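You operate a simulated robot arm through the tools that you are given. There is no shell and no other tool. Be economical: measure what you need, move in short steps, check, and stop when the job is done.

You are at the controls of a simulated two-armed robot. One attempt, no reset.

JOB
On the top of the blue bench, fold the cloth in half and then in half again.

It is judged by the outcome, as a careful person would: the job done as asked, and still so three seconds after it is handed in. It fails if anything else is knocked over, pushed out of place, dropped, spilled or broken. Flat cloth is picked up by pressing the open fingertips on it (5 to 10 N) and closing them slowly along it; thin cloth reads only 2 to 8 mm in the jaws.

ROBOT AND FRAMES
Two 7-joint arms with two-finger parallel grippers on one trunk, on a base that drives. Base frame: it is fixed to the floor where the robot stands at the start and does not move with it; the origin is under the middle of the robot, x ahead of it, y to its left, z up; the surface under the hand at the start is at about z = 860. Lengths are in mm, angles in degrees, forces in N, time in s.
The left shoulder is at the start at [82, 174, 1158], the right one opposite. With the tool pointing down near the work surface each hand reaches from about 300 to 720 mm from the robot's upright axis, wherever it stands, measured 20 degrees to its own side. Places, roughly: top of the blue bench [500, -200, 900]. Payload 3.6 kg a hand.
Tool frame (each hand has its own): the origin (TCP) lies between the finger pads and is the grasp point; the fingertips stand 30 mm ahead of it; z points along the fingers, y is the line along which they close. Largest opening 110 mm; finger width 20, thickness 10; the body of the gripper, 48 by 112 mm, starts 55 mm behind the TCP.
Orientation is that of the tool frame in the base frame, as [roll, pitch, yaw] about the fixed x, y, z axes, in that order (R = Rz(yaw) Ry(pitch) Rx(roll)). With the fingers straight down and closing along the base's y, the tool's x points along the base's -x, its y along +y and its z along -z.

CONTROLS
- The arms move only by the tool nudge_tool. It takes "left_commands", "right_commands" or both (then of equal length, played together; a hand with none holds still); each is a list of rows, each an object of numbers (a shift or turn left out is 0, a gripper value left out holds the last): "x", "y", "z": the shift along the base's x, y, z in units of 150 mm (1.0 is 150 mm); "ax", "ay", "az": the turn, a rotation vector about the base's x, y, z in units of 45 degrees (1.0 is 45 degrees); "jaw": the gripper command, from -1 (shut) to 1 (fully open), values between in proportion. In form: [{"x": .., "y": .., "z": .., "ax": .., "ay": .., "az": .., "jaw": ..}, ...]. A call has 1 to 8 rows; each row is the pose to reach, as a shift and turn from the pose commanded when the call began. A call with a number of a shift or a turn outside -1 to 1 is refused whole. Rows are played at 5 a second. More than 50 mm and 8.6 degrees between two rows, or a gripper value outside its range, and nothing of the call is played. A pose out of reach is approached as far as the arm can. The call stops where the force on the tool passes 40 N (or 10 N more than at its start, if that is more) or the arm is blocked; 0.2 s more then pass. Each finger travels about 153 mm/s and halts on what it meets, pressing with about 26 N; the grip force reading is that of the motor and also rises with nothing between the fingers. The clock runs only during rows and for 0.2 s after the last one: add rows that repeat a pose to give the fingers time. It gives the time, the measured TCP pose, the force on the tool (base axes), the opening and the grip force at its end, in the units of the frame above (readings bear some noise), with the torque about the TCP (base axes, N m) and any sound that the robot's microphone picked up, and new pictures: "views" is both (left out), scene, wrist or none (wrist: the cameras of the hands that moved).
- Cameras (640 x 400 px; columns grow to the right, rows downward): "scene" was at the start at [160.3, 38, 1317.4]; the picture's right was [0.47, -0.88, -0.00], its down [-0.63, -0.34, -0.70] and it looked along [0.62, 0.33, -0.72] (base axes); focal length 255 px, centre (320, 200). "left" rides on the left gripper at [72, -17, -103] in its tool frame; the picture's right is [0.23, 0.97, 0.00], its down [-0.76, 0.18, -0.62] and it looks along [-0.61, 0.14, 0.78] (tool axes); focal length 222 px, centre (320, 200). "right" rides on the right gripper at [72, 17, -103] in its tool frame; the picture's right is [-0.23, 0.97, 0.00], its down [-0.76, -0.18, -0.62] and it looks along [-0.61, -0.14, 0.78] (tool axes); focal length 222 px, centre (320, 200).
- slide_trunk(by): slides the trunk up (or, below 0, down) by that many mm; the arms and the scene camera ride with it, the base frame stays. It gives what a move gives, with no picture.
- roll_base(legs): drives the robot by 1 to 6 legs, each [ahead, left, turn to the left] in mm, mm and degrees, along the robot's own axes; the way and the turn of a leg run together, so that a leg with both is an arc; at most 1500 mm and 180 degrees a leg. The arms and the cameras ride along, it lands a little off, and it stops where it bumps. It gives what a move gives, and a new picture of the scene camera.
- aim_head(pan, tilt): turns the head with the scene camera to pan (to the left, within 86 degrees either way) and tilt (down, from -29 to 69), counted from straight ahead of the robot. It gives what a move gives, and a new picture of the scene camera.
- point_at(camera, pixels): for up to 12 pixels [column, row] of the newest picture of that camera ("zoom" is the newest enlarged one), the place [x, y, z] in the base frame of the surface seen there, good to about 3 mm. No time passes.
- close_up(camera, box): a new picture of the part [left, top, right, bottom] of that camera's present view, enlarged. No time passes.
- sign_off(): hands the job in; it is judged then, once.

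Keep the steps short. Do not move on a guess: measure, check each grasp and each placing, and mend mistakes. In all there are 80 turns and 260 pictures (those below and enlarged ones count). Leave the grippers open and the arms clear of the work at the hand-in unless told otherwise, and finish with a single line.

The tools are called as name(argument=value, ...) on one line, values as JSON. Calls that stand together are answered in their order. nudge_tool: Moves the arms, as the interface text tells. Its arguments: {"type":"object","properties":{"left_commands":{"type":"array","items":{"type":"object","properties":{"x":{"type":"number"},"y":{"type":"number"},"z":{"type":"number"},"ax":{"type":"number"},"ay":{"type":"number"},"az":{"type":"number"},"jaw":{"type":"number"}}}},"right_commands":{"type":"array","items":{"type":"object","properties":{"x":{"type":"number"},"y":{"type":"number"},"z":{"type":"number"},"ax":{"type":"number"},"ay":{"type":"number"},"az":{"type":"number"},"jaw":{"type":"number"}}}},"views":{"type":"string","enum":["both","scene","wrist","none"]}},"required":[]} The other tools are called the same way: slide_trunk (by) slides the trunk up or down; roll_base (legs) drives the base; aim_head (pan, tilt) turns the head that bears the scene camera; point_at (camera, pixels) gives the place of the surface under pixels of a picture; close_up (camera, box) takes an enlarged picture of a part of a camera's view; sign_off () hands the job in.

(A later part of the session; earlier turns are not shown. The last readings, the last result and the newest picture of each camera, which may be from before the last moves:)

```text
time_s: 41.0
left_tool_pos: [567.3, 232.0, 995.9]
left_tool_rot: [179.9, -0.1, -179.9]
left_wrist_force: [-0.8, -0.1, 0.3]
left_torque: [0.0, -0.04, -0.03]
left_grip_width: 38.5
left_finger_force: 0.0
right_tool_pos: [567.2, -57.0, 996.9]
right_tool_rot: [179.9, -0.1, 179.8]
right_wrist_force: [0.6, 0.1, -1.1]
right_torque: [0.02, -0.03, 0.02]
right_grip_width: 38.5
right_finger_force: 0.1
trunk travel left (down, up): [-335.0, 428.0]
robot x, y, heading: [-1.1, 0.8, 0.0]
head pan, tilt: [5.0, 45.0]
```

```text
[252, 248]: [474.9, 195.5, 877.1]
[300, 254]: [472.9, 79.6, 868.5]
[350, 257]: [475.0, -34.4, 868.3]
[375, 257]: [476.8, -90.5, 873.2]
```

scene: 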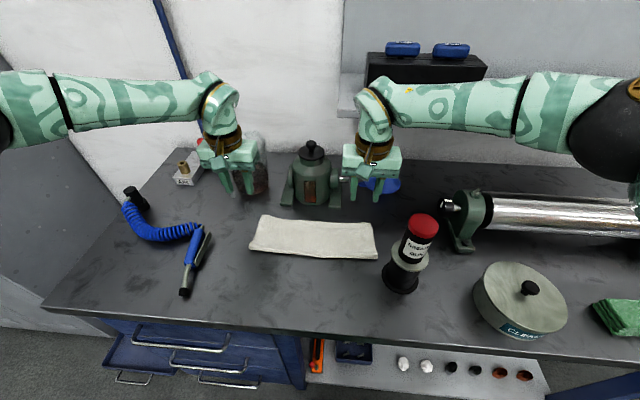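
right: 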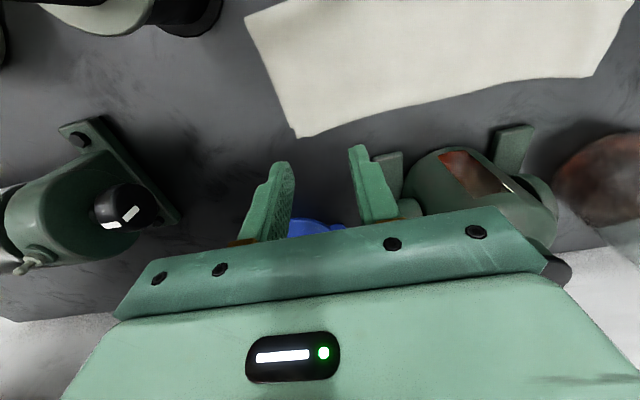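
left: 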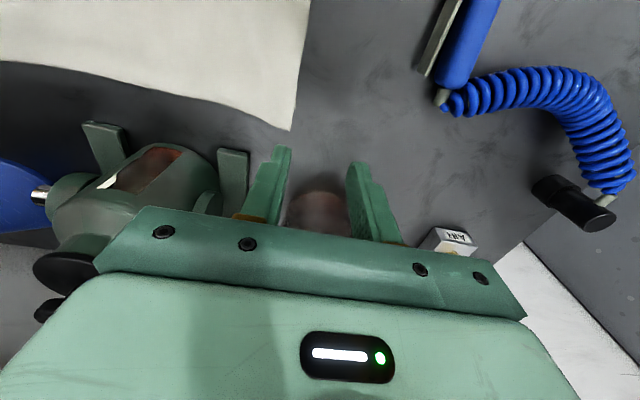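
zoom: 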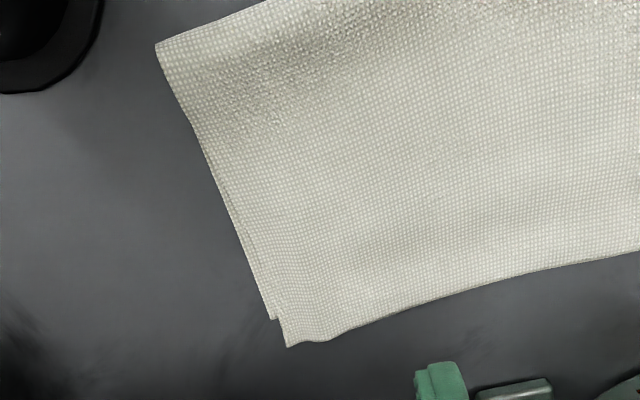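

The strip spans x 474–583 and y -87 to 203. The right hand retreats up and right. The left goes over the left end (x 528, y 180) with jaws at 38 mm, so the outer pad lands just inside the edge.

nudge_tool(right_commands=[{"z": 0.3}, {"z": 0.6}, {"z": 0.9}, {"z": 1.0, "y": -0.2}, {"z": 1.0, "y": -0.5}, {"z": 1.0, "y": -0.75}, {"z": 1.0, "y": -1.0}], left_commands=[{"x": -0.13, "y": -0.17}, {"x": -0.26, "y": -0.345}, {"x": -0.26, "y": -0.345, "z": -0.15}, {"x": -0.26, "y": -0.345, "z": -0.3}, {"x": -0.26, "y": -0.345, "z": -0.37}, {"x": -0.26, "y": -0.345, "z": -0.37}, {"x": -0.26, "y": -0.345, "z": -0.37}], views="both")

```text
time_s: 42.6
left_tool_pos: [526.3, 180.1, 940.0]
left_tool_rot: [-179.8, -0.1, 180.0]
left_wrist_force: [0.9, 0.4, 0.6]
left_torque: [-0.01, 0.03, -0.02]
left_grip_width: 38.6
left_finger_force: 0.1
right_tool_pos: [565.9, -187.7, 1145.7]
right_tool_rot: [-180.0, -0.2, 179.8]
right_wrist_force: [0.3, 0.1, 0.1]
right_torque: [-0.01, 0.03, 0.04]
right_grip_width: 38.4
right_finger_force: 0.1
right hand out of reach, approached as far as the arm can: row 7
trunk travel left (down, up): [-335.0, 428.0]
robot x, y, heading: [-1.4, 0.8, 0.2]
head pan, tilt: [5.0, 45.0]
```

scene: 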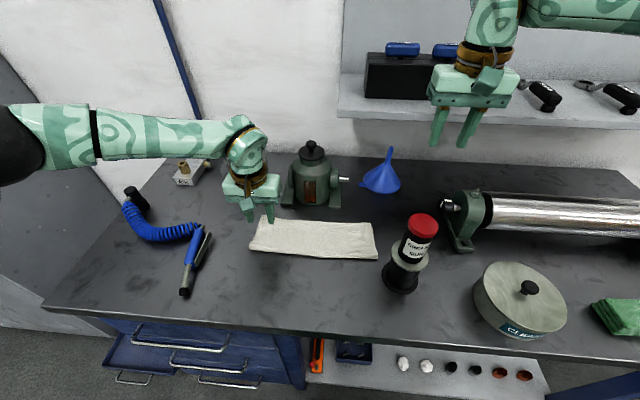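
right: 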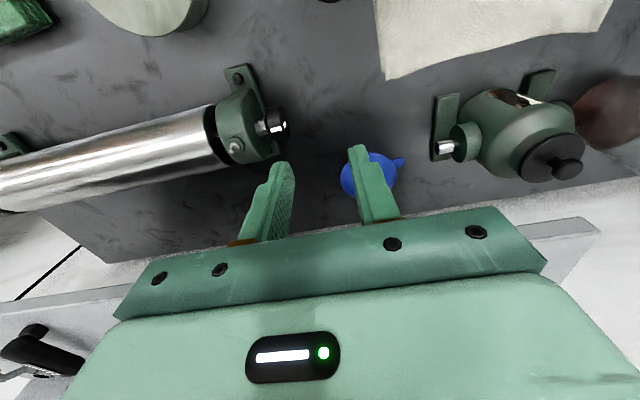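
left: 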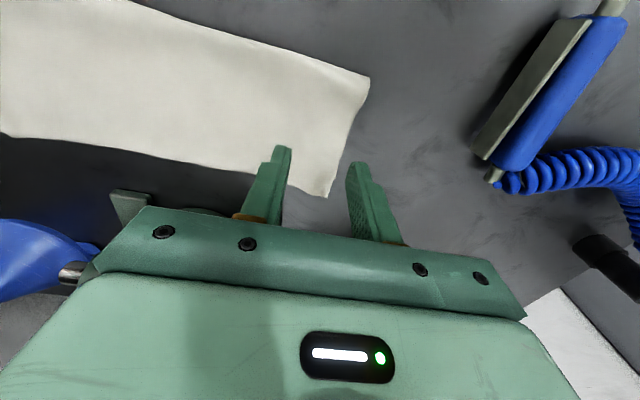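

Right is near its reach limit, so I'll pull it back and farther right. I'll lower the left to near contact.

nudge_tool(right_commands=[{"x": -0.1, "y": -0.15}, {"x": -0.2, "y": -0.3}, {"x": -0.3, "y": -0.45}, {"x": -0.3, "y": -0.6}], left_commands=[{"z": -0.1}, {"z": -0.2}, {"z": -0.28}, {"z": -0.28}], views="wrist")

point_at(camera="left", pixels=[[345, 185], [352, 165], [358, 140], [365, 110], [290, 160]])

close_up(camera="left", box=[220, 50, 440, 210])

```text
time_s: 43.6
left_tool_pos: [527.8, 178.3, 899.3]
left_tool_rot: [-179.9, 0.0, -179.9]
left_wrist_force: [-0.2, 0.1, 0.1]
left_torque: [-0.02, 0.02, -0.01]
left_grip_width: 38.4
left_finger_force: 0.0
right_tool_pos: [522.1, -255.0, 1146.5]
right_tool_rot: [-180.0, -0.1, 179.8]
right_wrist_force: [0.4, 0.4, 0.3]
right_torque: [0.0, 0.07, 0.02]
right_grip_width: 38.7
right_finger_force: 0.2
right hand out of reach, approached as far as the arm can: row 4
trunk travel left (down, up): [-335.0, 428.0]
robot x, y, heading: [-2.3, 1.0, -0.0]
head pan, tilt: [5.0, 45.0]
```

right: 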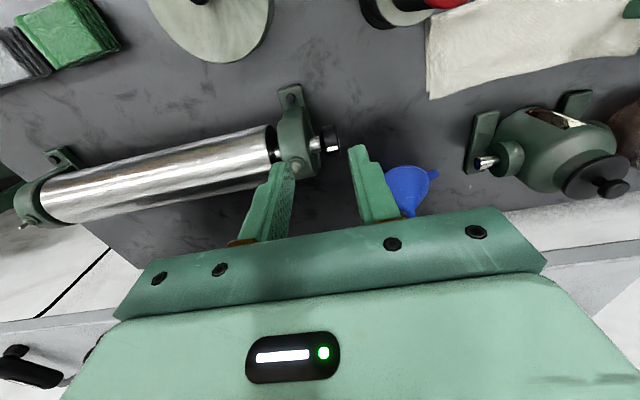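
left: 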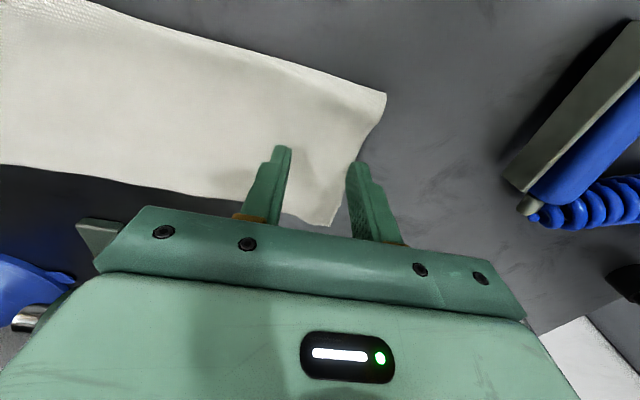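

```text
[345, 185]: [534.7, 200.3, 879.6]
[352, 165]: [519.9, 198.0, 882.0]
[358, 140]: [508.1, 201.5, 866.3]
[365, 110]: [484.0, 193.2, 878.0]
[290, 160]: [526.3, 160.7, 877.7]
```

```text
2.50 times, centred on (330, 130) of left
```

zoom: 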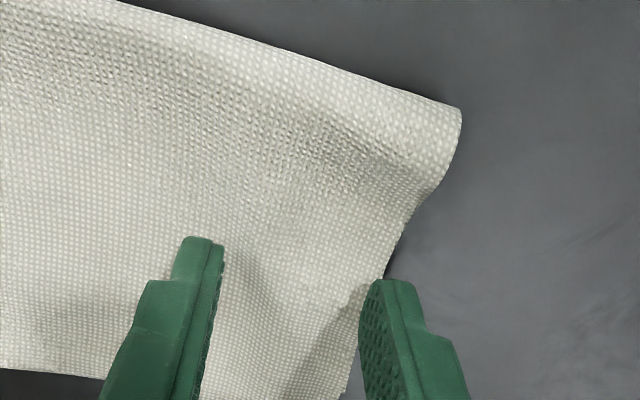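

The outer pad is about 4 mm inside the edge. I'll press down in small steps.

nudge_tool(left_commands=[{"z": -0.015}, {"z": -0.03}, {"z": -0.042}, {"z": -0.042}], views="none")

```text
time_s: 44.6
left_tool_pos: [527.1, 178.2, 892.1]
left_tool_rot: [-179.9, -0.1, -179.9]
left_wrist_force: [-1.1, -0.7, -0.1]
left_torque: [0.01, 0.01, -0.02]
left_grip_width: 38.5
left_finger_force: 0.0
right_tool_pos: [521.9, -255.6, 1147.1]
right_tool_rot: [180.0, 0.0, 179.8]
right_wrist_force: [0.2, 0.1, 0.3]
right_torque: [-0.01, -0.01, 0.01]
right_grip_width: 38.6
right_finger_force: 0.1
trunk travel left (down, up): [-335.0, 428.0]
robot x, y, heading: [-1.4, -3.0, 0.1]
head pan, tilt: [5.0, 45.0]
```

nudge_tool(left_commands=[{"z": -0.007}, {"z": -0.013}, {"z": -0.013}], views="none")

```text
time_s: 45.4
left_tool_pos: [527.4, 177.8, 891.3]
left_tool_rot: [-179.9, 0.0, -179.9]
left_wrist_force: [-0.5, 0.3, 3.9]
left_torque: [0.09, 0.02, -0.02]
left_grip_width: 38.2
left_finger_force: 0.0
right_tool_pos: [521.9, -255.9, 1146.5]
right_tool_rot: [180.0, 0.0, 179.8]
right_wrist_force: [0.8, 0.4, 0.1]
right_torque: [0.02, 0.0, 0.04]
right_grip_width: 38.3
right_finger_force: 0.1
trunk travel left (down, up): [-335.0, 428.0]
robot x, y, heading: [-1.7, -2.6, -0.1]
head pan, tilt: [5.0, 45.0]
```

That reads 3.9 N. I'll press slightly more and close slowly along y to ridge both layers.

nudge_tool(left_commands=[{"z": -0.004}, {"z": -0.004, "jaw": -0.4}, {"z": -0.004, "jaw": -0.48}, {"z": -0.004, "jaw": -0.56}, {"z": -0.004, "jaw": -0.64}, {"z": -0.004, "jaw": -0.7}], views="wrist")

close_up(camera="left", box=[220, 50, 440, 210])

```text
time_s: 46.8
left_tool_pos: [527.8, 178.5, 891.8]
left_tool_rot: [-180.0, -0.1, -179.9]
left_wrist_force: [0.8, -0.4, 14.1]
left_torque: [0.08, 0.01, -0.05]
left_grip_width: 15.8
left_finger_force: 0.0
right_tool_pos: [521.0, -256.1, 1147.1]
right_tool_rot: [-180.0, 0.0, 179.8]
right_wrist_force: [-0.4, -1.0, -0.4]
right_torque: [0.01, -0.01, 0.02]
right_grip_width: 38.5
right_finger_force: 0.0
trunk travel left (down, up): [-335.0, 428.0]
robot x, y, heading: [-2.1, 2.1, 0.1]
head pan, tilt: [5.0, 45.0]
```

left: 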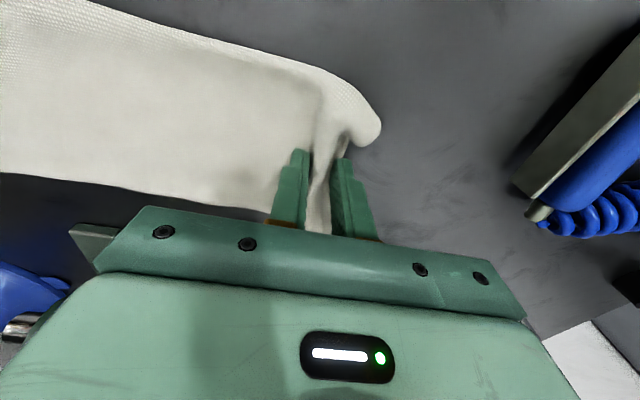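

```text
2.50 times, centred on (330, 130) of left
```

zoom: 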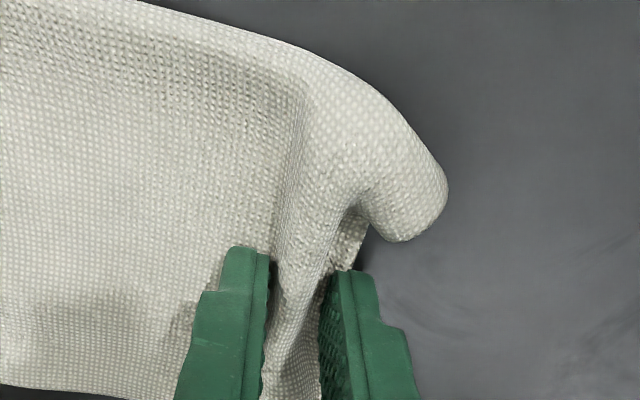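

The ridge is forming with the lower layer curling up too. I'll finish closing.

nudge_tool(left_commands=[{"z": 0.0, "jaw": -0.76}, {"z": 0.0, "jaw": -0.84}, {"z": 0.0, "jaw": -0.92}, {"z": 0.0, "jaw": -1}, {"z": 0.0, "jaw": -1}, {"z": 0.0, "jaw": -1}], views="none")

nudge_tool(left_commands=[{"z": 0.1}, {"z": 0.2, "y": -0.03}, {"z": 0.3, "y": -0.08}, {"z": 0.3, "y": -0.08}], views="both")

close_up(camera="scene", box=[230, 170, 420, 290])

close_up(camera="left", box=[220, 50, 440, 210])

```text
time_s: 48.2
left_tool_pos: [527.3, 177.9, 892.2]
left_tool_rot: [-180.0, 0.0, -179.9]
left_wrist_force: [-0.1, 1.6, 17.1]
left_torque: [0.13, -0.04, 0.04]
left_grip_width: 8.1
left_finger_force: 26.2
right_tool_pos: [519.1, -255.1, 1146.3]
right_tool_rot: [180.0, -0.1, 179.8]
right_wrist_force: [-0.2, 0.2, -0.2]
right_torque: [-0.02, -0.02, 0.03]
right_grip_width: 38.4
right_finger_force: 0.1
trunk travel left (down, up): [-335.0, 428.0]
robot x, y, heading: [-1.6, 0.3, -0.2]
head pan, tilt: [5.0, 45.0]
```

```text
time_s: 49.2
left_tool_pos: [527.5, 167.1, 934.4]
left_tool_rot: [-179.9, 0.0, -179.9]
left_wrist_force: [0.5, 0.2, -0.9]
left_torque: [-0.02, 0.0, -0.01]
left_grip_width: 2.9
left_finger_force: 26.2
right_tool_pos: [523.7, -255.4, 1146.0]
right_tool_rot: [-180.0, -0.1, 179.8]
right_wrist_force: [-0.4, -0.3, -0.4]
right_torque: [0.0, 0.01, -0.05]
right_grip_width: 38.5
right_finger_force: 0.0
trunk travel left (down, up): [-335.0, 428.0]
robot x, y, heading: [2.4, 1.0, -0.3]
head pan, tilt: [5.0, 45.0]
```

scene: 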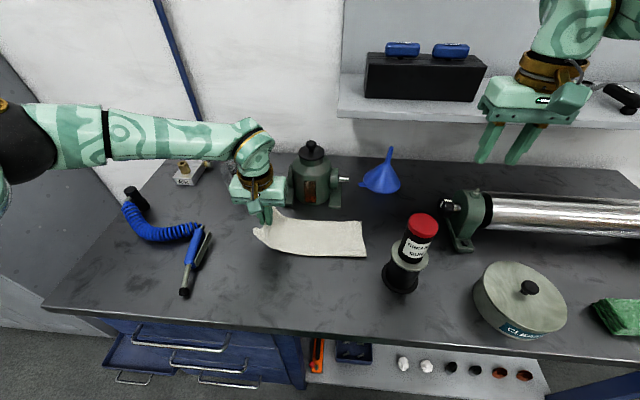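
left: 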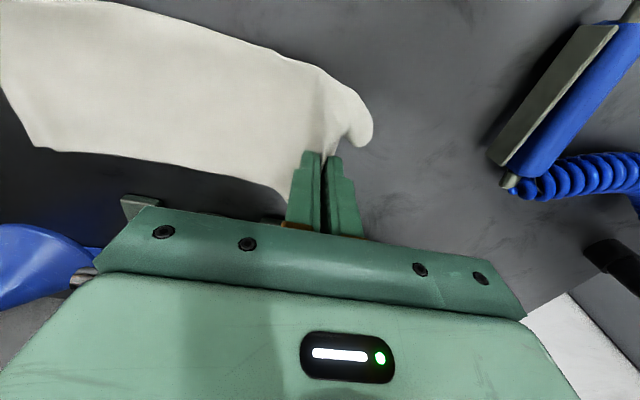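

```text
3.33 times, centred on (325, 230) of scene
```

zoom: 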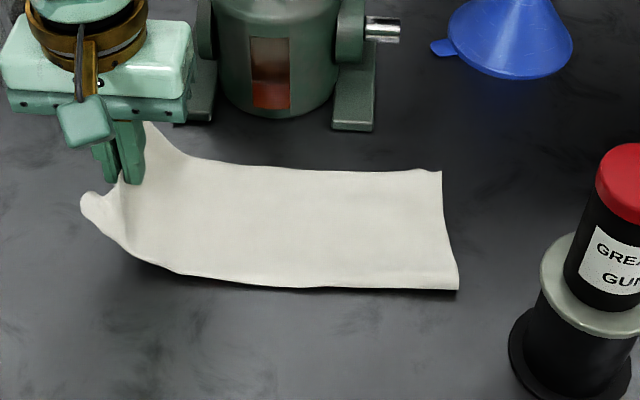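

```text
2.50 times, centred on (330, 130) of left
```

zoom: 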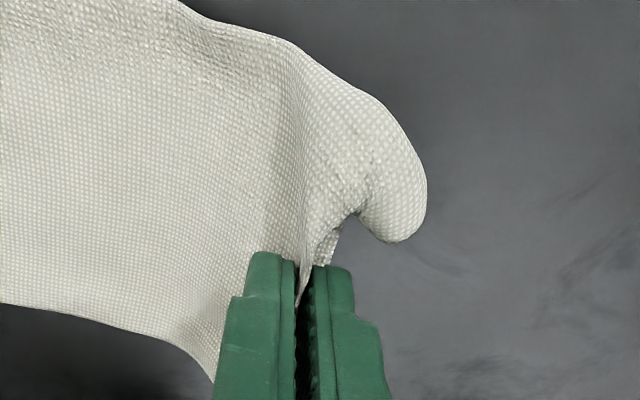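

The width fell from 8 to 2.9 mm on lifting, so part of it slipped. I'll lift a bit more and see whether both layers came.

nudge_tool(left_commands=[{"z": 0.12, "y": -0.05}, {"z": 0.25, "y": -0.12}, {"z": 0.25, "y": -0.12}], views="both")

close_up(camera="scene", box=[230, 170, 390, 270])

close_up(camera="left", box=[220, 50, 440, 210])

```text
time_s: 50.0
left_tool_pos: [526.3, 149.2, 972.3]
left_tool_rot: [-179.9, -0.2, -179.8]
left_wrist_force: [0.3, 0.1, -0.3]
left_torque: [0.03, 0.02, -0.01]
left_grip_width: 3.2
left_finger_force: 25.8
right_tool_pos: [522.7, -255.0, 1147.2]
right_tool_rot: [179.9, -0.1, 179.8]
right_wrist_force: [0.6, 0.4, 0.8]
right_torque: [-0.02, 0.0, 0.01]
right_grip_width: 38.7
right_finger_force: 0.1
trunk travel left (down, up): [-335.0, 428.0]
robot x, y, heading: [-0.8, -3.8, 0.0]
head pan, tilt: [5.0, 45.0]
```

scene: 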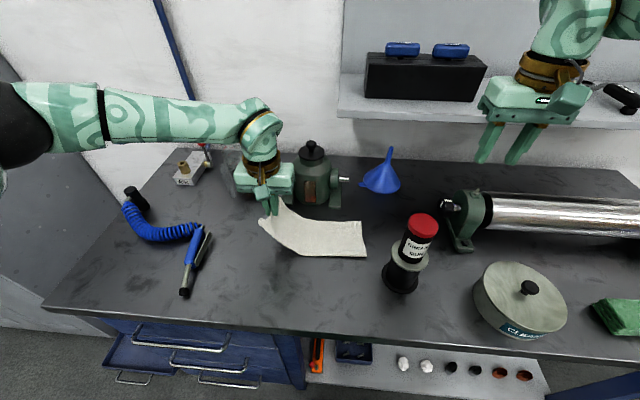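
left: 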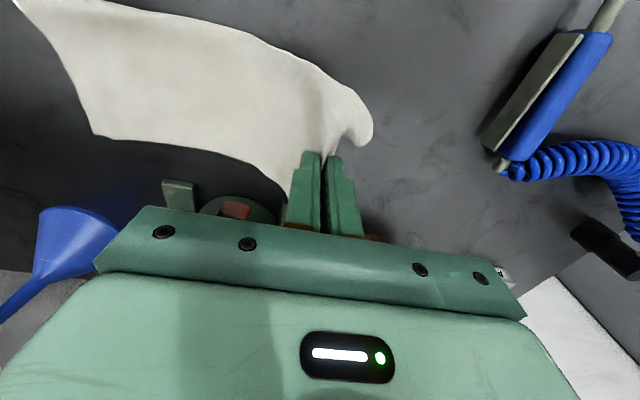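

```text
4.00 times, centred on (310, 220) of scene
```

zoom: 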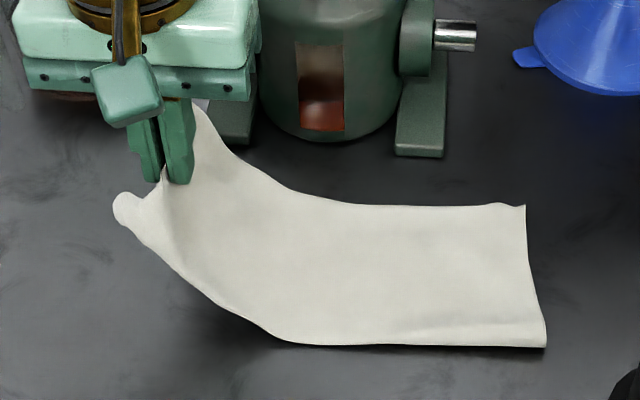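

```text
2.50 times, centred on (330, 130) of left
```

zoom: 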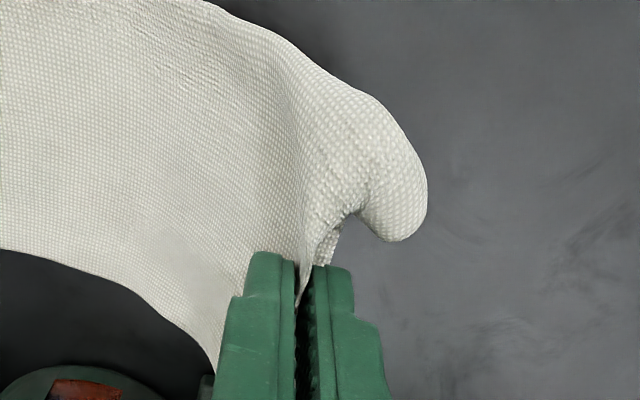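

Both layers have come up; nothing is left lying on the bench at the left. I'll measure where the right end lies now.

point_at(camera="scene", pixels=[[364, 256], [362, 240], [360, 223], [320, 255], [305, 254], [300, 252], [320, 224]])

```text
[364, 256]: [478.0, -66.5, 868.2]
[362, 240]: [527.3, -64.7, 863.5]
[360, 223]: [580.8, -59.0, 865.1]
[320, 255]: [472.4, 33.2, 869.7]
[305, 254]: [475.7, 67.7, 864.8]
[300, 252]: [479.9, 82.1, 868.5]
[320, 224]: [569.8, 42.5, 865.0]
```

The right end is at y≈-63, so the fold line should be near y≈80. I'll carry the end over in an arc.

nudge_tool(left_commands=[{"y": -0.2, "z": 0.08}, {"y": -0.42, "z": 0.13}, {"y": -0.64, "z": 0.1}, {"y": -0.84, "z": 0.0}, {"y": -1.0, "z": -0.17}, {"y": -1.0, "z": -0.17}], views="both")

close_up(camera="scene", box=[230, 170, 420, 290])

```text
time_s: 51.4
left_tool_pos: [525.6, 1.5, 946.4]
left_tool_rot: [-179.9, 0.0, -179.8]
left_wrist_force: [0.2, 0.9, 0.1]
left_torque: [-0.02, 0.01, 0.04]
left_grip_width: 3.3
left_finger_force: 26.4
right_tool_pos: [521.3, -254.5, 1146.2]
right_tool_rot: [180.0, 0.1, 179.8]
right_wrist_force: [0.3, 0.4, 0.3]
right_torque: [-0.01, -0.04, -0.01]
right_grip_width: 38.6
right_finger_force: 0.1
trunk travel left (down, up): [-335.0, 428.0]
robot x, y, heading: [-0.1, 1.5, -0.0]
head pan, tilt: [5.0, 45.0]
```

scene: 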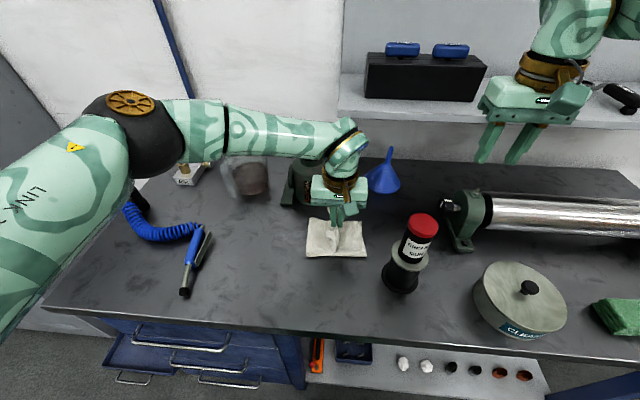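
left: 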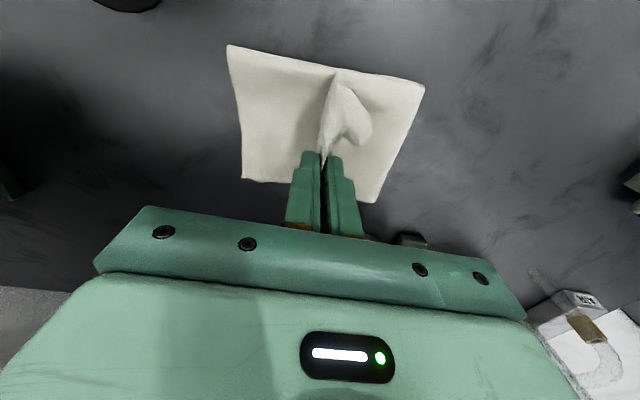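

```text
3.33 times, centred on (325, 230) of scene
```

zoom: 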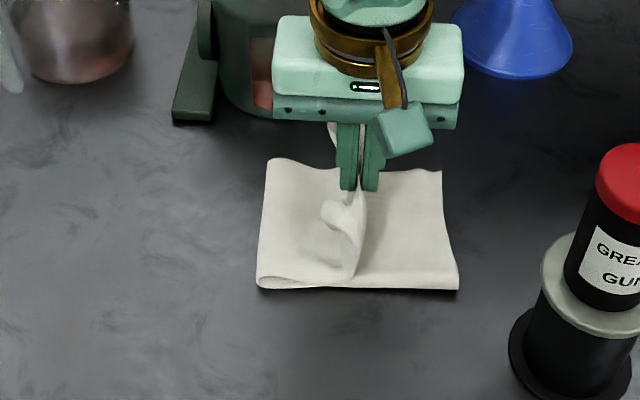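

The fold is forming well at y≈85–90. I'll continue to y≈-40 and lower.

nudge_tool(left_commands=[{"y": -0.12, "z": -0.02}, {"y": -0.22, "z": -0.08}, {"y": -0.28, "z": -0.18}, {"y": -0.28, "z": -0.27}, {"y": -0.28, "z": -0.27}], views="both")

close_up(camera="scene", box=[230, 170, 420, 290])

close_up(camera="left", box=[220, 20, 440, 180])

```text
time_s: 52.6
left_tool_pos: [527.4, -42.8, 905.9]
left_tool_rot: [180.0, 0.0, -180.0]
left_wrist_force: [-1.0, 0.2, -0.6]
left_torque: [0.01, 0.03, 0.01]
left_grip_width: 3.3
left_finger_force: 26.0
right_tool_pos: [521.9, -255.5, 1145.3]
right_tool_rot: [-179.9, -0.1, 179.9]
right_wrist_force: [-1.0, -0.5, 0.4]
right_torque: [-0.02, -0.02, -0.02]
right_grip_width: 38.4
right_finger_force: 0.0
trunk travel left (down, up): [-335.0, 428.0]
robot x, y, heading: [-1.7, 2.9, -0.1]
head pan, tilt: [5.0, 45.0]
```

scene: 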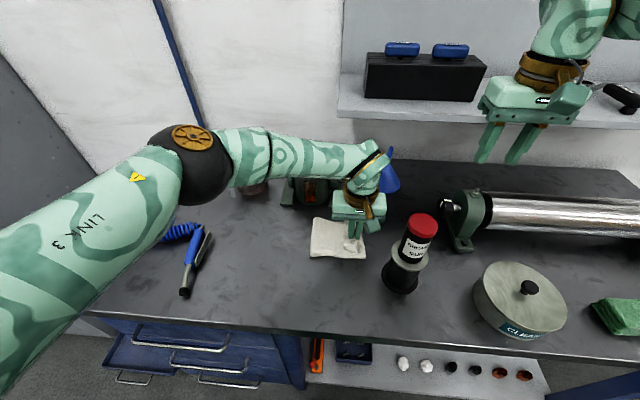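
left: 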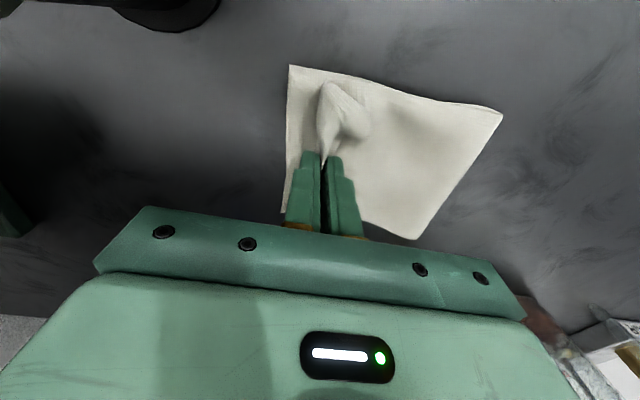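

```text
3.33 times, centred on (325, 230) of scene
```

zoom: 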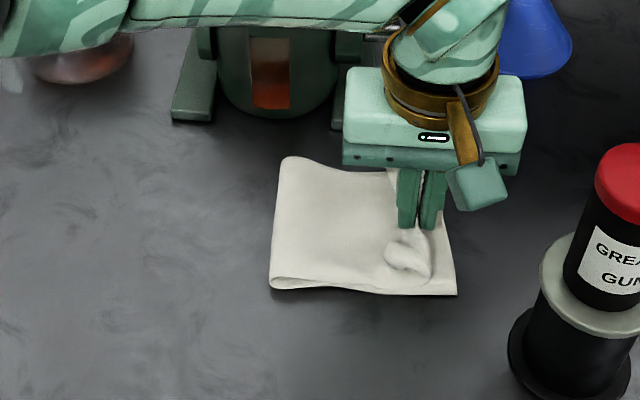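

```text
2.50 times, centred on (330, 100) of left
```

zoom: 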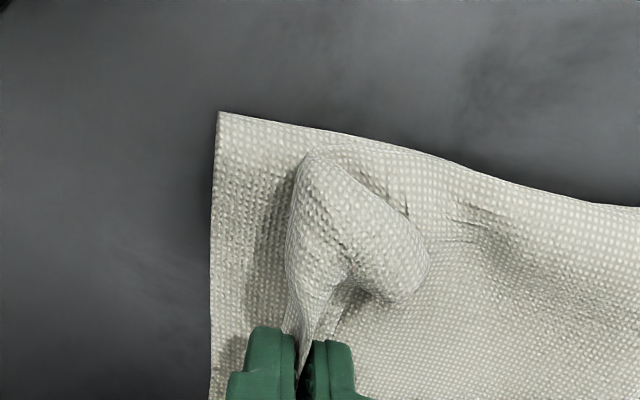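

The front corner's tail is curled back on top. I'll check that the left forearm clears the grinder knob (z 1033), then release.

point_at(camera="scene", pixels=[[300, 150], [300, 172], [340, 165], [250, 150], [365, 180]])

nudge_tool(left_commands=[{"z": -0.03}, {"z": -0.03, "jaw": -0.85}, {"z": -0.03, "jaw": -0.65}, {"z": -0.03, "jaw": -0.45}, {"z": -0.03, "jaw": -0.3}, {"z": 0.15}, {"z": 0.4}, {"z": 0.6}], views="both")

close_up(camera="scene", box=[280, 190, 420, 280])

close_up(camera="left", box=[220, 0, 480, 180])

```text
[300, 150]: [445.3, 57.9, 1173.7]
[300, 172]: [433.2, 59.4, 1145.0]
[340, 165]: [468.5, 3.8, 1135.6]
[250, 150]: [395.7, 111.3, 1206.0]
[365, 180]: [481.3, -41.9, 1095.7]
```

```text
time_s: 54.4
left_tool_pos: [528.4, -42.9, 996.5]
left_tool_rot: [-179.9, 0.0, -179.9]
left_wrist_force: [-0.4, -0.8, -0.5]
left_torque: [-0.01, 0.0, 0.0]
left_grip_width: 38.4
left_finger_force: 0.0
right_tool_pos: [522.0, -254.9, 1146.3]
right_tool_rot: [-180.0, 0.0, 179.8]
right_wrist_force: [0.6, 0.4, -0.5]
right_torque: [0.03, 0.01, 0.0]
right_grip_width: 38.4
right_finger_force: 0.1
trunk travel left (down, up): [-335.0, 428.0]
robot x, y, heading: [1.7, -2.0, 0.0]
head pan, tilt: [5.0, 45.0]
```

scene: 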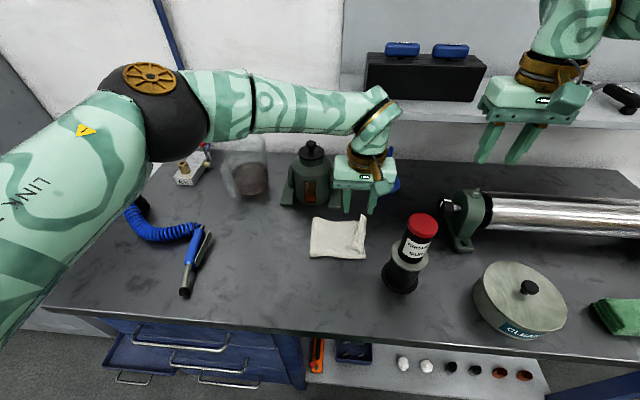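
left: 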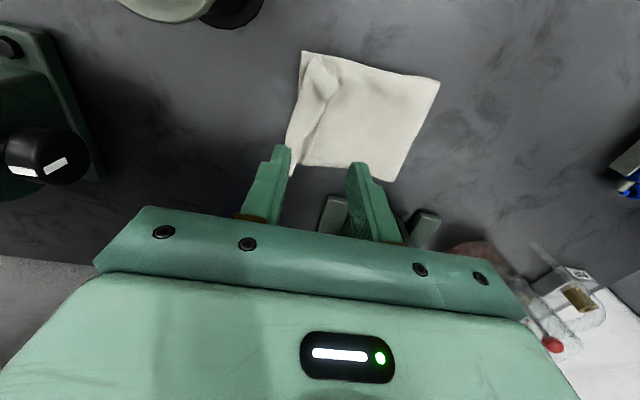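

```text
4.44 times, centred on (350, 235) of scene
```

zoom: 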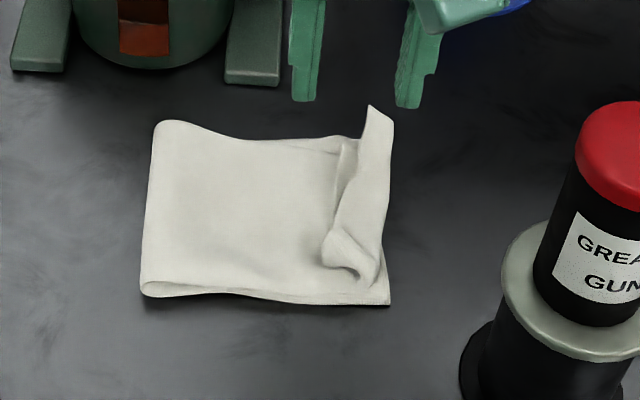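

```text
2.22 times, centred on (350, 90) of left
```

zoom: 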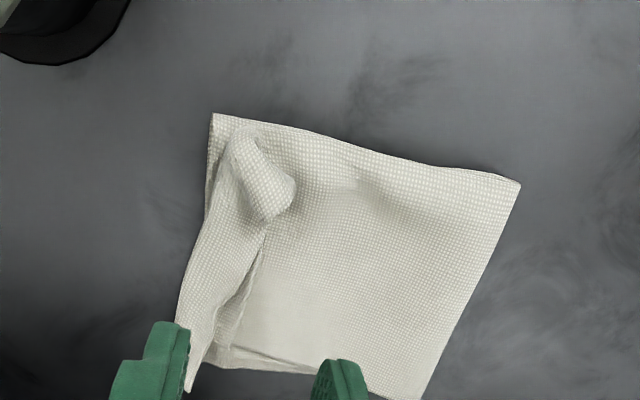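

The flap is over, but its end is curled back on top along the right side instead of lying flat. I'll measure the curl so I can unroll it to the right.

point_at(camera="left", pixels=[[327, 62], [340, 90], [345, 80], [338, 105], [325, 125], [310, 145], [295, 172], [302, 130], [312, 85], [302, 60], [360, 110], [380, 170]])

close_up(camera="left", box=[270, 40, 370, 190])

close_up(camera="right", box=[360, 0, 640, 160])

```text
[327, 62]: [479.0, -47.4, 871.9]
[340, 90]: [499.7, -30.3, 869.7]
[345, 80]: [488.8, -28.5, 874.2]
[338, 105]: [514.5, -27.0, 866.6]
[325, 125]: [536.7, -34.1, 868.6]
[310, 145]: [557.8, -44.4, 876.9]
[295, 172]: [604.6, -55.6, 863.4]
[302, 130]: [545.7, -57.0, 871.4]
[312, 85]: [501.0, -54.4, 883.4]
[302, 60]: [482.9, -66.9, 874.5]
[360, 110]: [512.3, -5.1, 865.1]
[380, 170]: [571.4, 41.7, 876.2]
```

```text
2.67 times, centred on (320, 115) of left
```

zoom: 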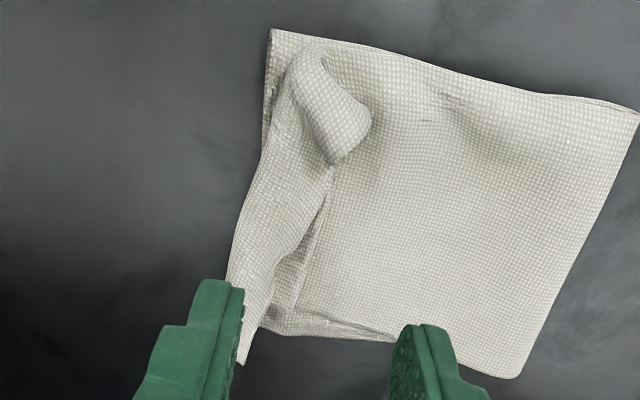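

```text
2.29 times, centred on (500, 80) of right
```

zoom: 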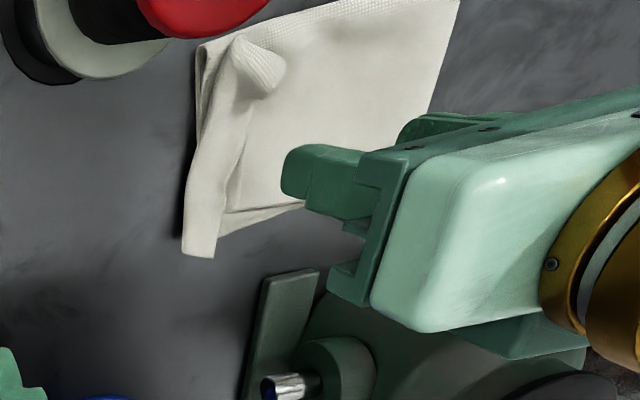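

The curl's free side faces left (front part at y≈-28, x≈500; crest at y≈-55). I'll close the jaws, come down left of the curl with the tips a few mm above the flap, and sweep right to flip it over.

nudge_tool(left_commands=[{"x": -0.17, "y": 0.25, "jaw": -1}, {"x": -0.17, "y": 0.25, "z": -0.3}, {"x": -0.17, "y": 0.25, "z": -0.55}, {"x": -0.17, "y": 0.25, "z": -0.64}, {"x": -0.17, "y": 0.1, "z": -0.64}, {"x": -0.17, "y": -0.05, "z": -0.64}, {"x": -0.17, "y": -0.18, "z": -0.6}, {"x": -0.17, "y": -0.3, "z": -0.52}], views="both")

close_up(camera="scene", box=[280, 190, 420, 280])

close_up(camera="left", box=[260, 20, 480, 200])

```text
time_s: 56.2
left_tool_pos: [503.9, -90.0, 918.3]
left_tool_rot: [-179.9, -0.1, -180.0]
left_wrist_force: [0.3, 0.8, -0.1]
left_torque: [0.0, 0.01, 0.01]
left_grip_width: 0.0
left_finger_force: 25.6
right_tool_pos: [521.5, -255.5, 1145.9]
right_tool_rot: [179.9, -0.1, 179.8]
right_wrist_force: [-0.8, -0.2, 0.1]
right_torque: [0.02, -0.01, 0.01]
right_grip_width: 38.4
right_finger_force: 0.1
trunk travel left (down, up): [-335.0, 428.0]
robot x, y, heading: [1.3, -0.3, 0.2]
head pan, tilt: [5.0, 45.0]
```

scene: 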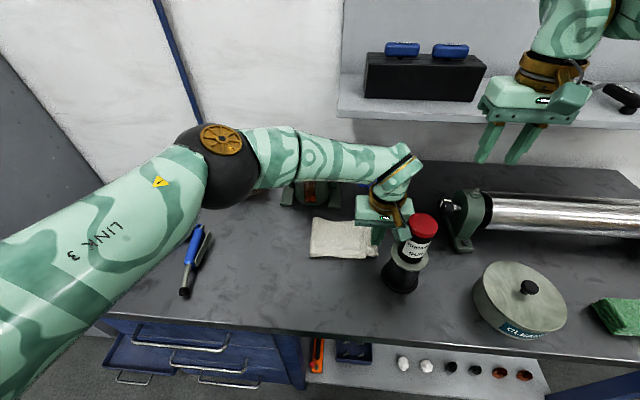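
left: 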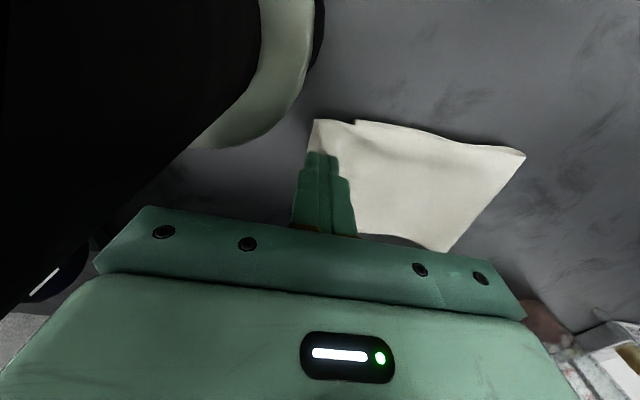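

```text
4.44 times, centred on (350, 235) of scene
```

zoom: 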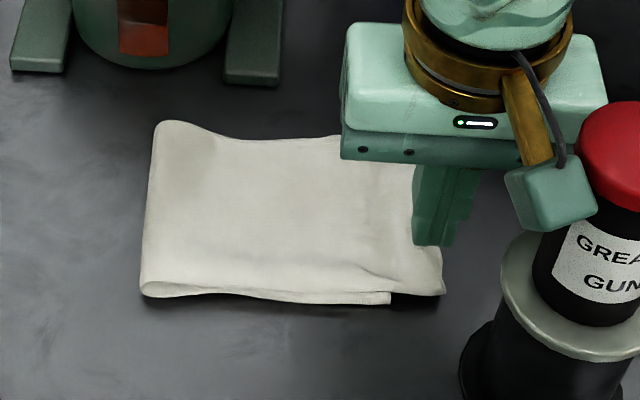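

```text
2.22 times, centred on (370, 110) of left
```

zoom: 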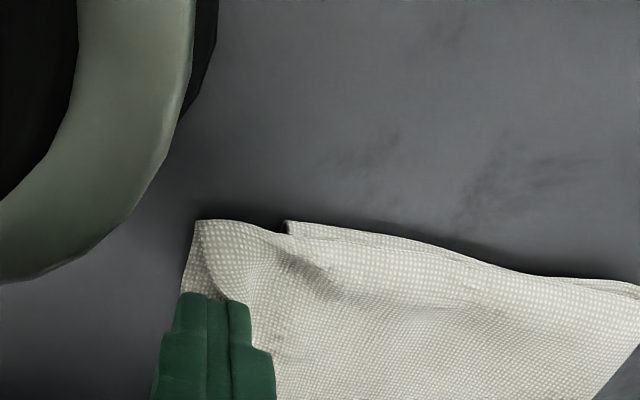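

The curl flipped over nicely. The camera block is close to the grease gun, though, so I'll go straight up with a little +y to clear it.

nudge_tool(left_commands=[{"z": 0.1, "y": 0.02}, {"z": 0.3, "y": 0.05}, {"z": 0.5, "y": 0.25}, {"z": 0.6, "y": 0.45, "x": 0.15}, {"z": 0.6, "y": 0.65, "x": 0.25}, {"z": 0.6, "y": 0.65, "x": 0.25}], views="both")

close_up(camera="scene", box=[280, 190, 420, 280])

close_up(camera="right", box=[360, 0, 640, 160])

close_up(camera="left", box=[180, 0, 480, 180])

```text
time_s: 57.6
left_tool_pos: [539.0, 7.9, 1009.8]
left_tool_rot: [-180.0, 0.0, -180.0]
left_wrist_force: [0.6, -0.3, 0.1]
left_torque: [0.04, 0.0, 0.01]
left_grip_width: 0.0
left_finger_force: 25.9
right_tool_pos: [521.8, -256.5, 1146.0]
right_tool_rot: [-180.0, -0.1, 179.8]
right_wrist_force: [0.7, -0.5, -1.7]
right_torque: [0.02, -0.04, -0.03]
right_grip_width: 38.7
right_finger_force: 0.1
trunk travel left (down, up): [-335.0, 428.0]
robot x, y, heading: [-4.5, -1.4, 0.2]
head pan, tilt: [5.0, 45.0]
```

scene: 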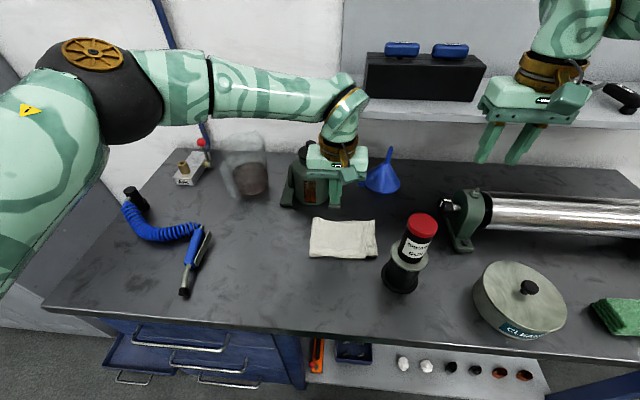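
left: 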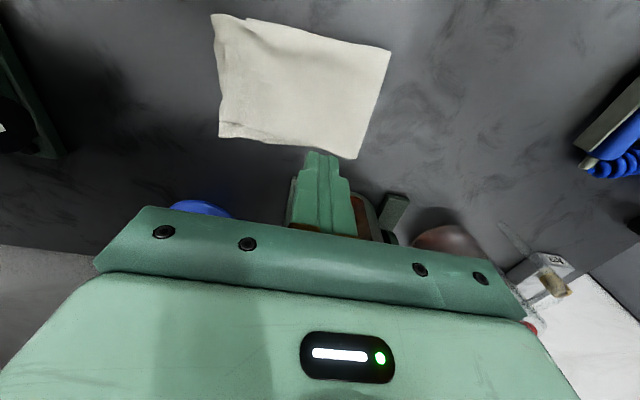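

```text
4.44 times, centred on (350, 235) of scene
```

zoom: 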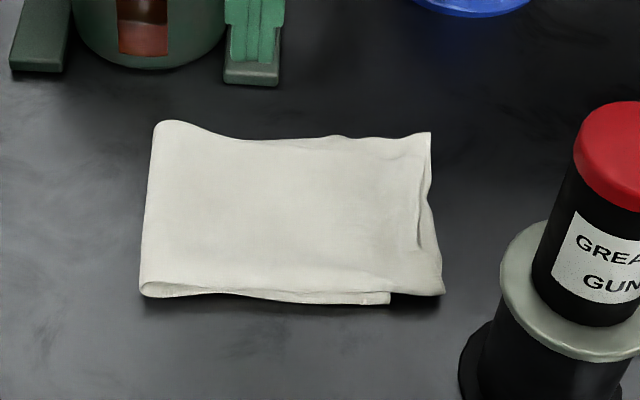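

```text
2.29 times, centred on (500, 80) of right
```

zoom: 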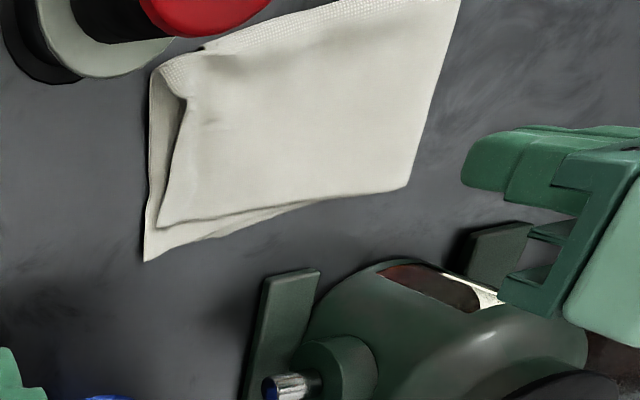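

```text
2.13 times, centred on (330, 90) of left
```

zoom: 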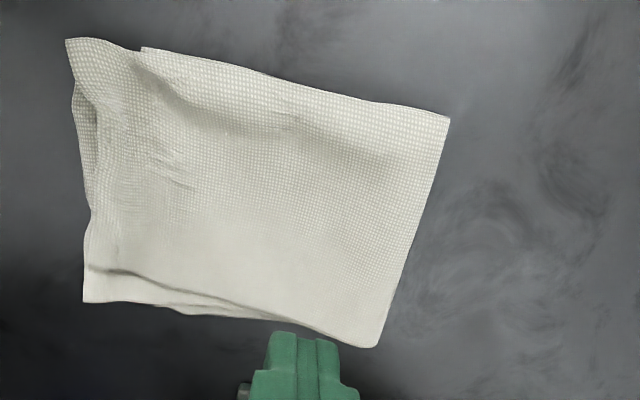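

The packet is quartered now, but the top flap overshoots the lower layers at the right by roughly 30 mm. I'll measure exactly.

point_at(camera="left", pixels=[[212, 17], [215, 40], [218, 70], [221, 95], [220, 137], [247, 20], [387, 55], [357, 156], [300, 144], [225, 128]])

point_at(camera="scene", pixels=[[313, 254], [365, 257], [375, 255], [374, 240], [374, 222], [316, 219]])

point_at(camera="right", pixels=[[426, 35], [430, 60], [425, 90], [424, 112], [432, 98], [460, 97], [540, 82]])

```text
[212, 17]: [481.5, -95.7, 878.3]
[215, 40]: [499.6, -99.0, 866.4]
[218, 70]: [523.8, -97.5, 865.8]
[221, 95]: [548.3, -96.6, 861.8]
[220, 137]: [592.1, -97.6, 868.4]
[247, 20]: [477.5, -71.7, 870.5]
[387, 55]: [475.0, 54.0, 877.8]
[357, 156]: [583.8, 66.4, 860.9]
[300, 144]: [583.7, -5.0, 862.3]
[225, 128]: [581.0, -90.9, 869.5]
```

```text
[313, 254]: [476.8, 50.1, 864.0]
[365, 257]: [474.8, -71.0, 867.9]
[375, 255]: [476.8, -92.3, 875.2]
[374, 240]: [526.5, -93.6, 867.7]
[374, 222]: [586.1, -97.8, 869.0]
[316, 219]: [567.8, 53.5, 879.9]
```

```text
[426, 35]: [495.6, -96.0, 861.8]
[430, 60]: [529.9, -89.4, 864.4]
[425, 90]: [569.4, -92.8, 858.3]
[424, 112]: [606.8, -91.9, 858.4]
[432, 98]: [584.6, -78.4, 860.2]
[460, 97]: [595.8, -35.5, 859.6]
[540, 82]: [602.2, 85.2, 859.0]
```

The flap's right edge is at y≈-97 and the lower end at -70, so the overhang is about 26 mm. I'll pinch just the overhang with a 20 mm opening at x≈540, y≈-84 (the camera stays 60 mm from the gun's axis), lift a little, and shift it left.

nudge_tool(left_commands=[{"y": -0.25, "jaw": -0.64}, {"y": -0.5}, {"y": -0.615}, {"y": -0.615, "z": -0.25}, {"y": -0.615, "z": -0.5}, {"y": -0.615, "z": -0.72}, {"y": -0.615, "z": -0.74}, {"y": -0.615, "z": -0.74}], views="both")

close_up(camera="left", box=[220, 40, 440, 220])

```text
time_s: 59.4
left_tool_pos: [540.5, -82.6, 897.0]
left_tool_rot: [-179.9, -0.1, -180.0]
left_wrist_force: [-0.7, -0.1, 0.5]
left_torque: [-0.01, 0.05, 0.01]
left_grip_width: 19.8
left_finger_force: 0.0
right_tool_pos: [522.2, -256.2, 1146.0]
right_tool_rot: [180.0, -0.1, 179.7]
right_wrist_force: [-0.2, 0.7, 0.4]
right_torque: [0.02, 0.02, 0.01]
right_grip_width: 38.7
right_finger_force: 0.1
trunk travel left (down, up): [-335.0, 428.0]
robot x, y, heading: [1.7, 0.5, 0.2]
head pan, tilt: [5.0, 45.0]
```

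scene: 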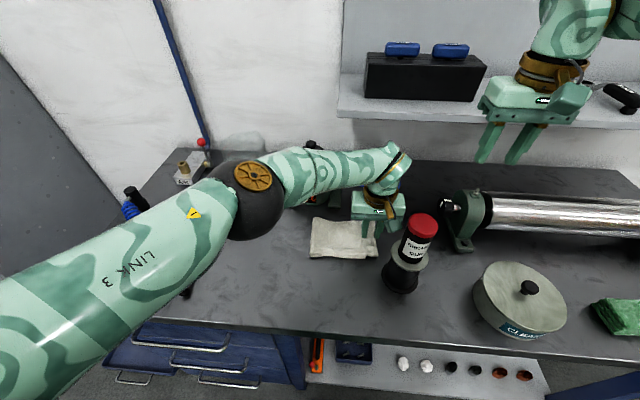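
left: 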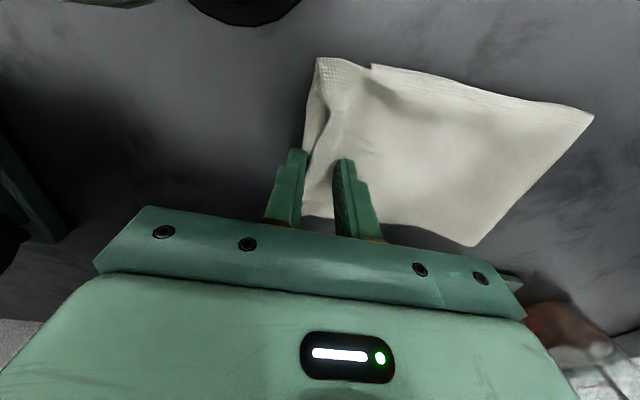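

```text
2.22 times, centred on (330, 130) of left
```

zoom: 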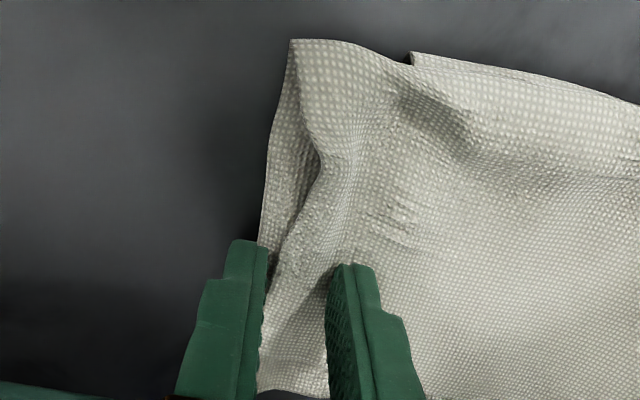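

The outer finger is right at the edge. I'll lower to contact (TCP z≈891.5) and close slowly.

nudge_tool(left_commands=[{"z": -0.02}, {"z": -0.035}, {"z": -0.038}, {"z": -0.038, "jaw": -0.72}, {"z": -0.038, "jaw": -0.8}, {"z": -0.038, "jaw": -0.88}, {"z": -0.038, "jaw": -1}, {"z": -0.038, "jaw": -1}], views="wrist")

close_up(camera="left", box=[220, 40, 440, 220])

```text
time_s: 61.2
left_tool_pos: [539.0, -82.1, 892.8]
left_tool_rot: [-179.8, 0.1, -179.9]
left_wrist_force: [1.8, 1.3, 22.9]
left_torque: [0.32, 0.08, -0.05]
left_grip_width: 2.5
left_finger_force: 26.5
right_tool_pos: [519.4, -256.0, 1148.2]
right_tool_rot: [180.0, 0.0, 179.8]
right_wrist_force: [0.7, 0.5, 0.1]
right_torque: [-0.02, -0.03, -0.01]
right_grip_width: 38.3
right_finger_force: 0.1
trunk travel left (down, up): [-335.0, 428.0]
robot x, y, heading: [-1.6, -2.9, 0.1]
head pan, tilt: [5.0, 45.0]
```

left: 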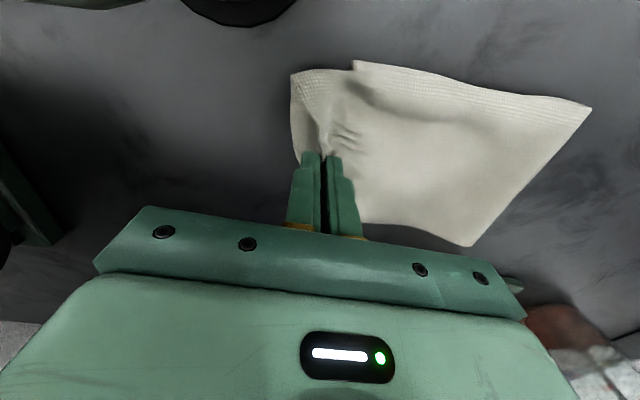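

```text
2.22 times, centred on (330, 130) of left
```

zoom: 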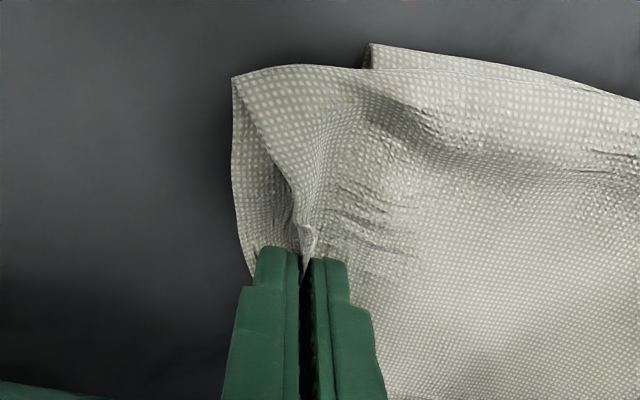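

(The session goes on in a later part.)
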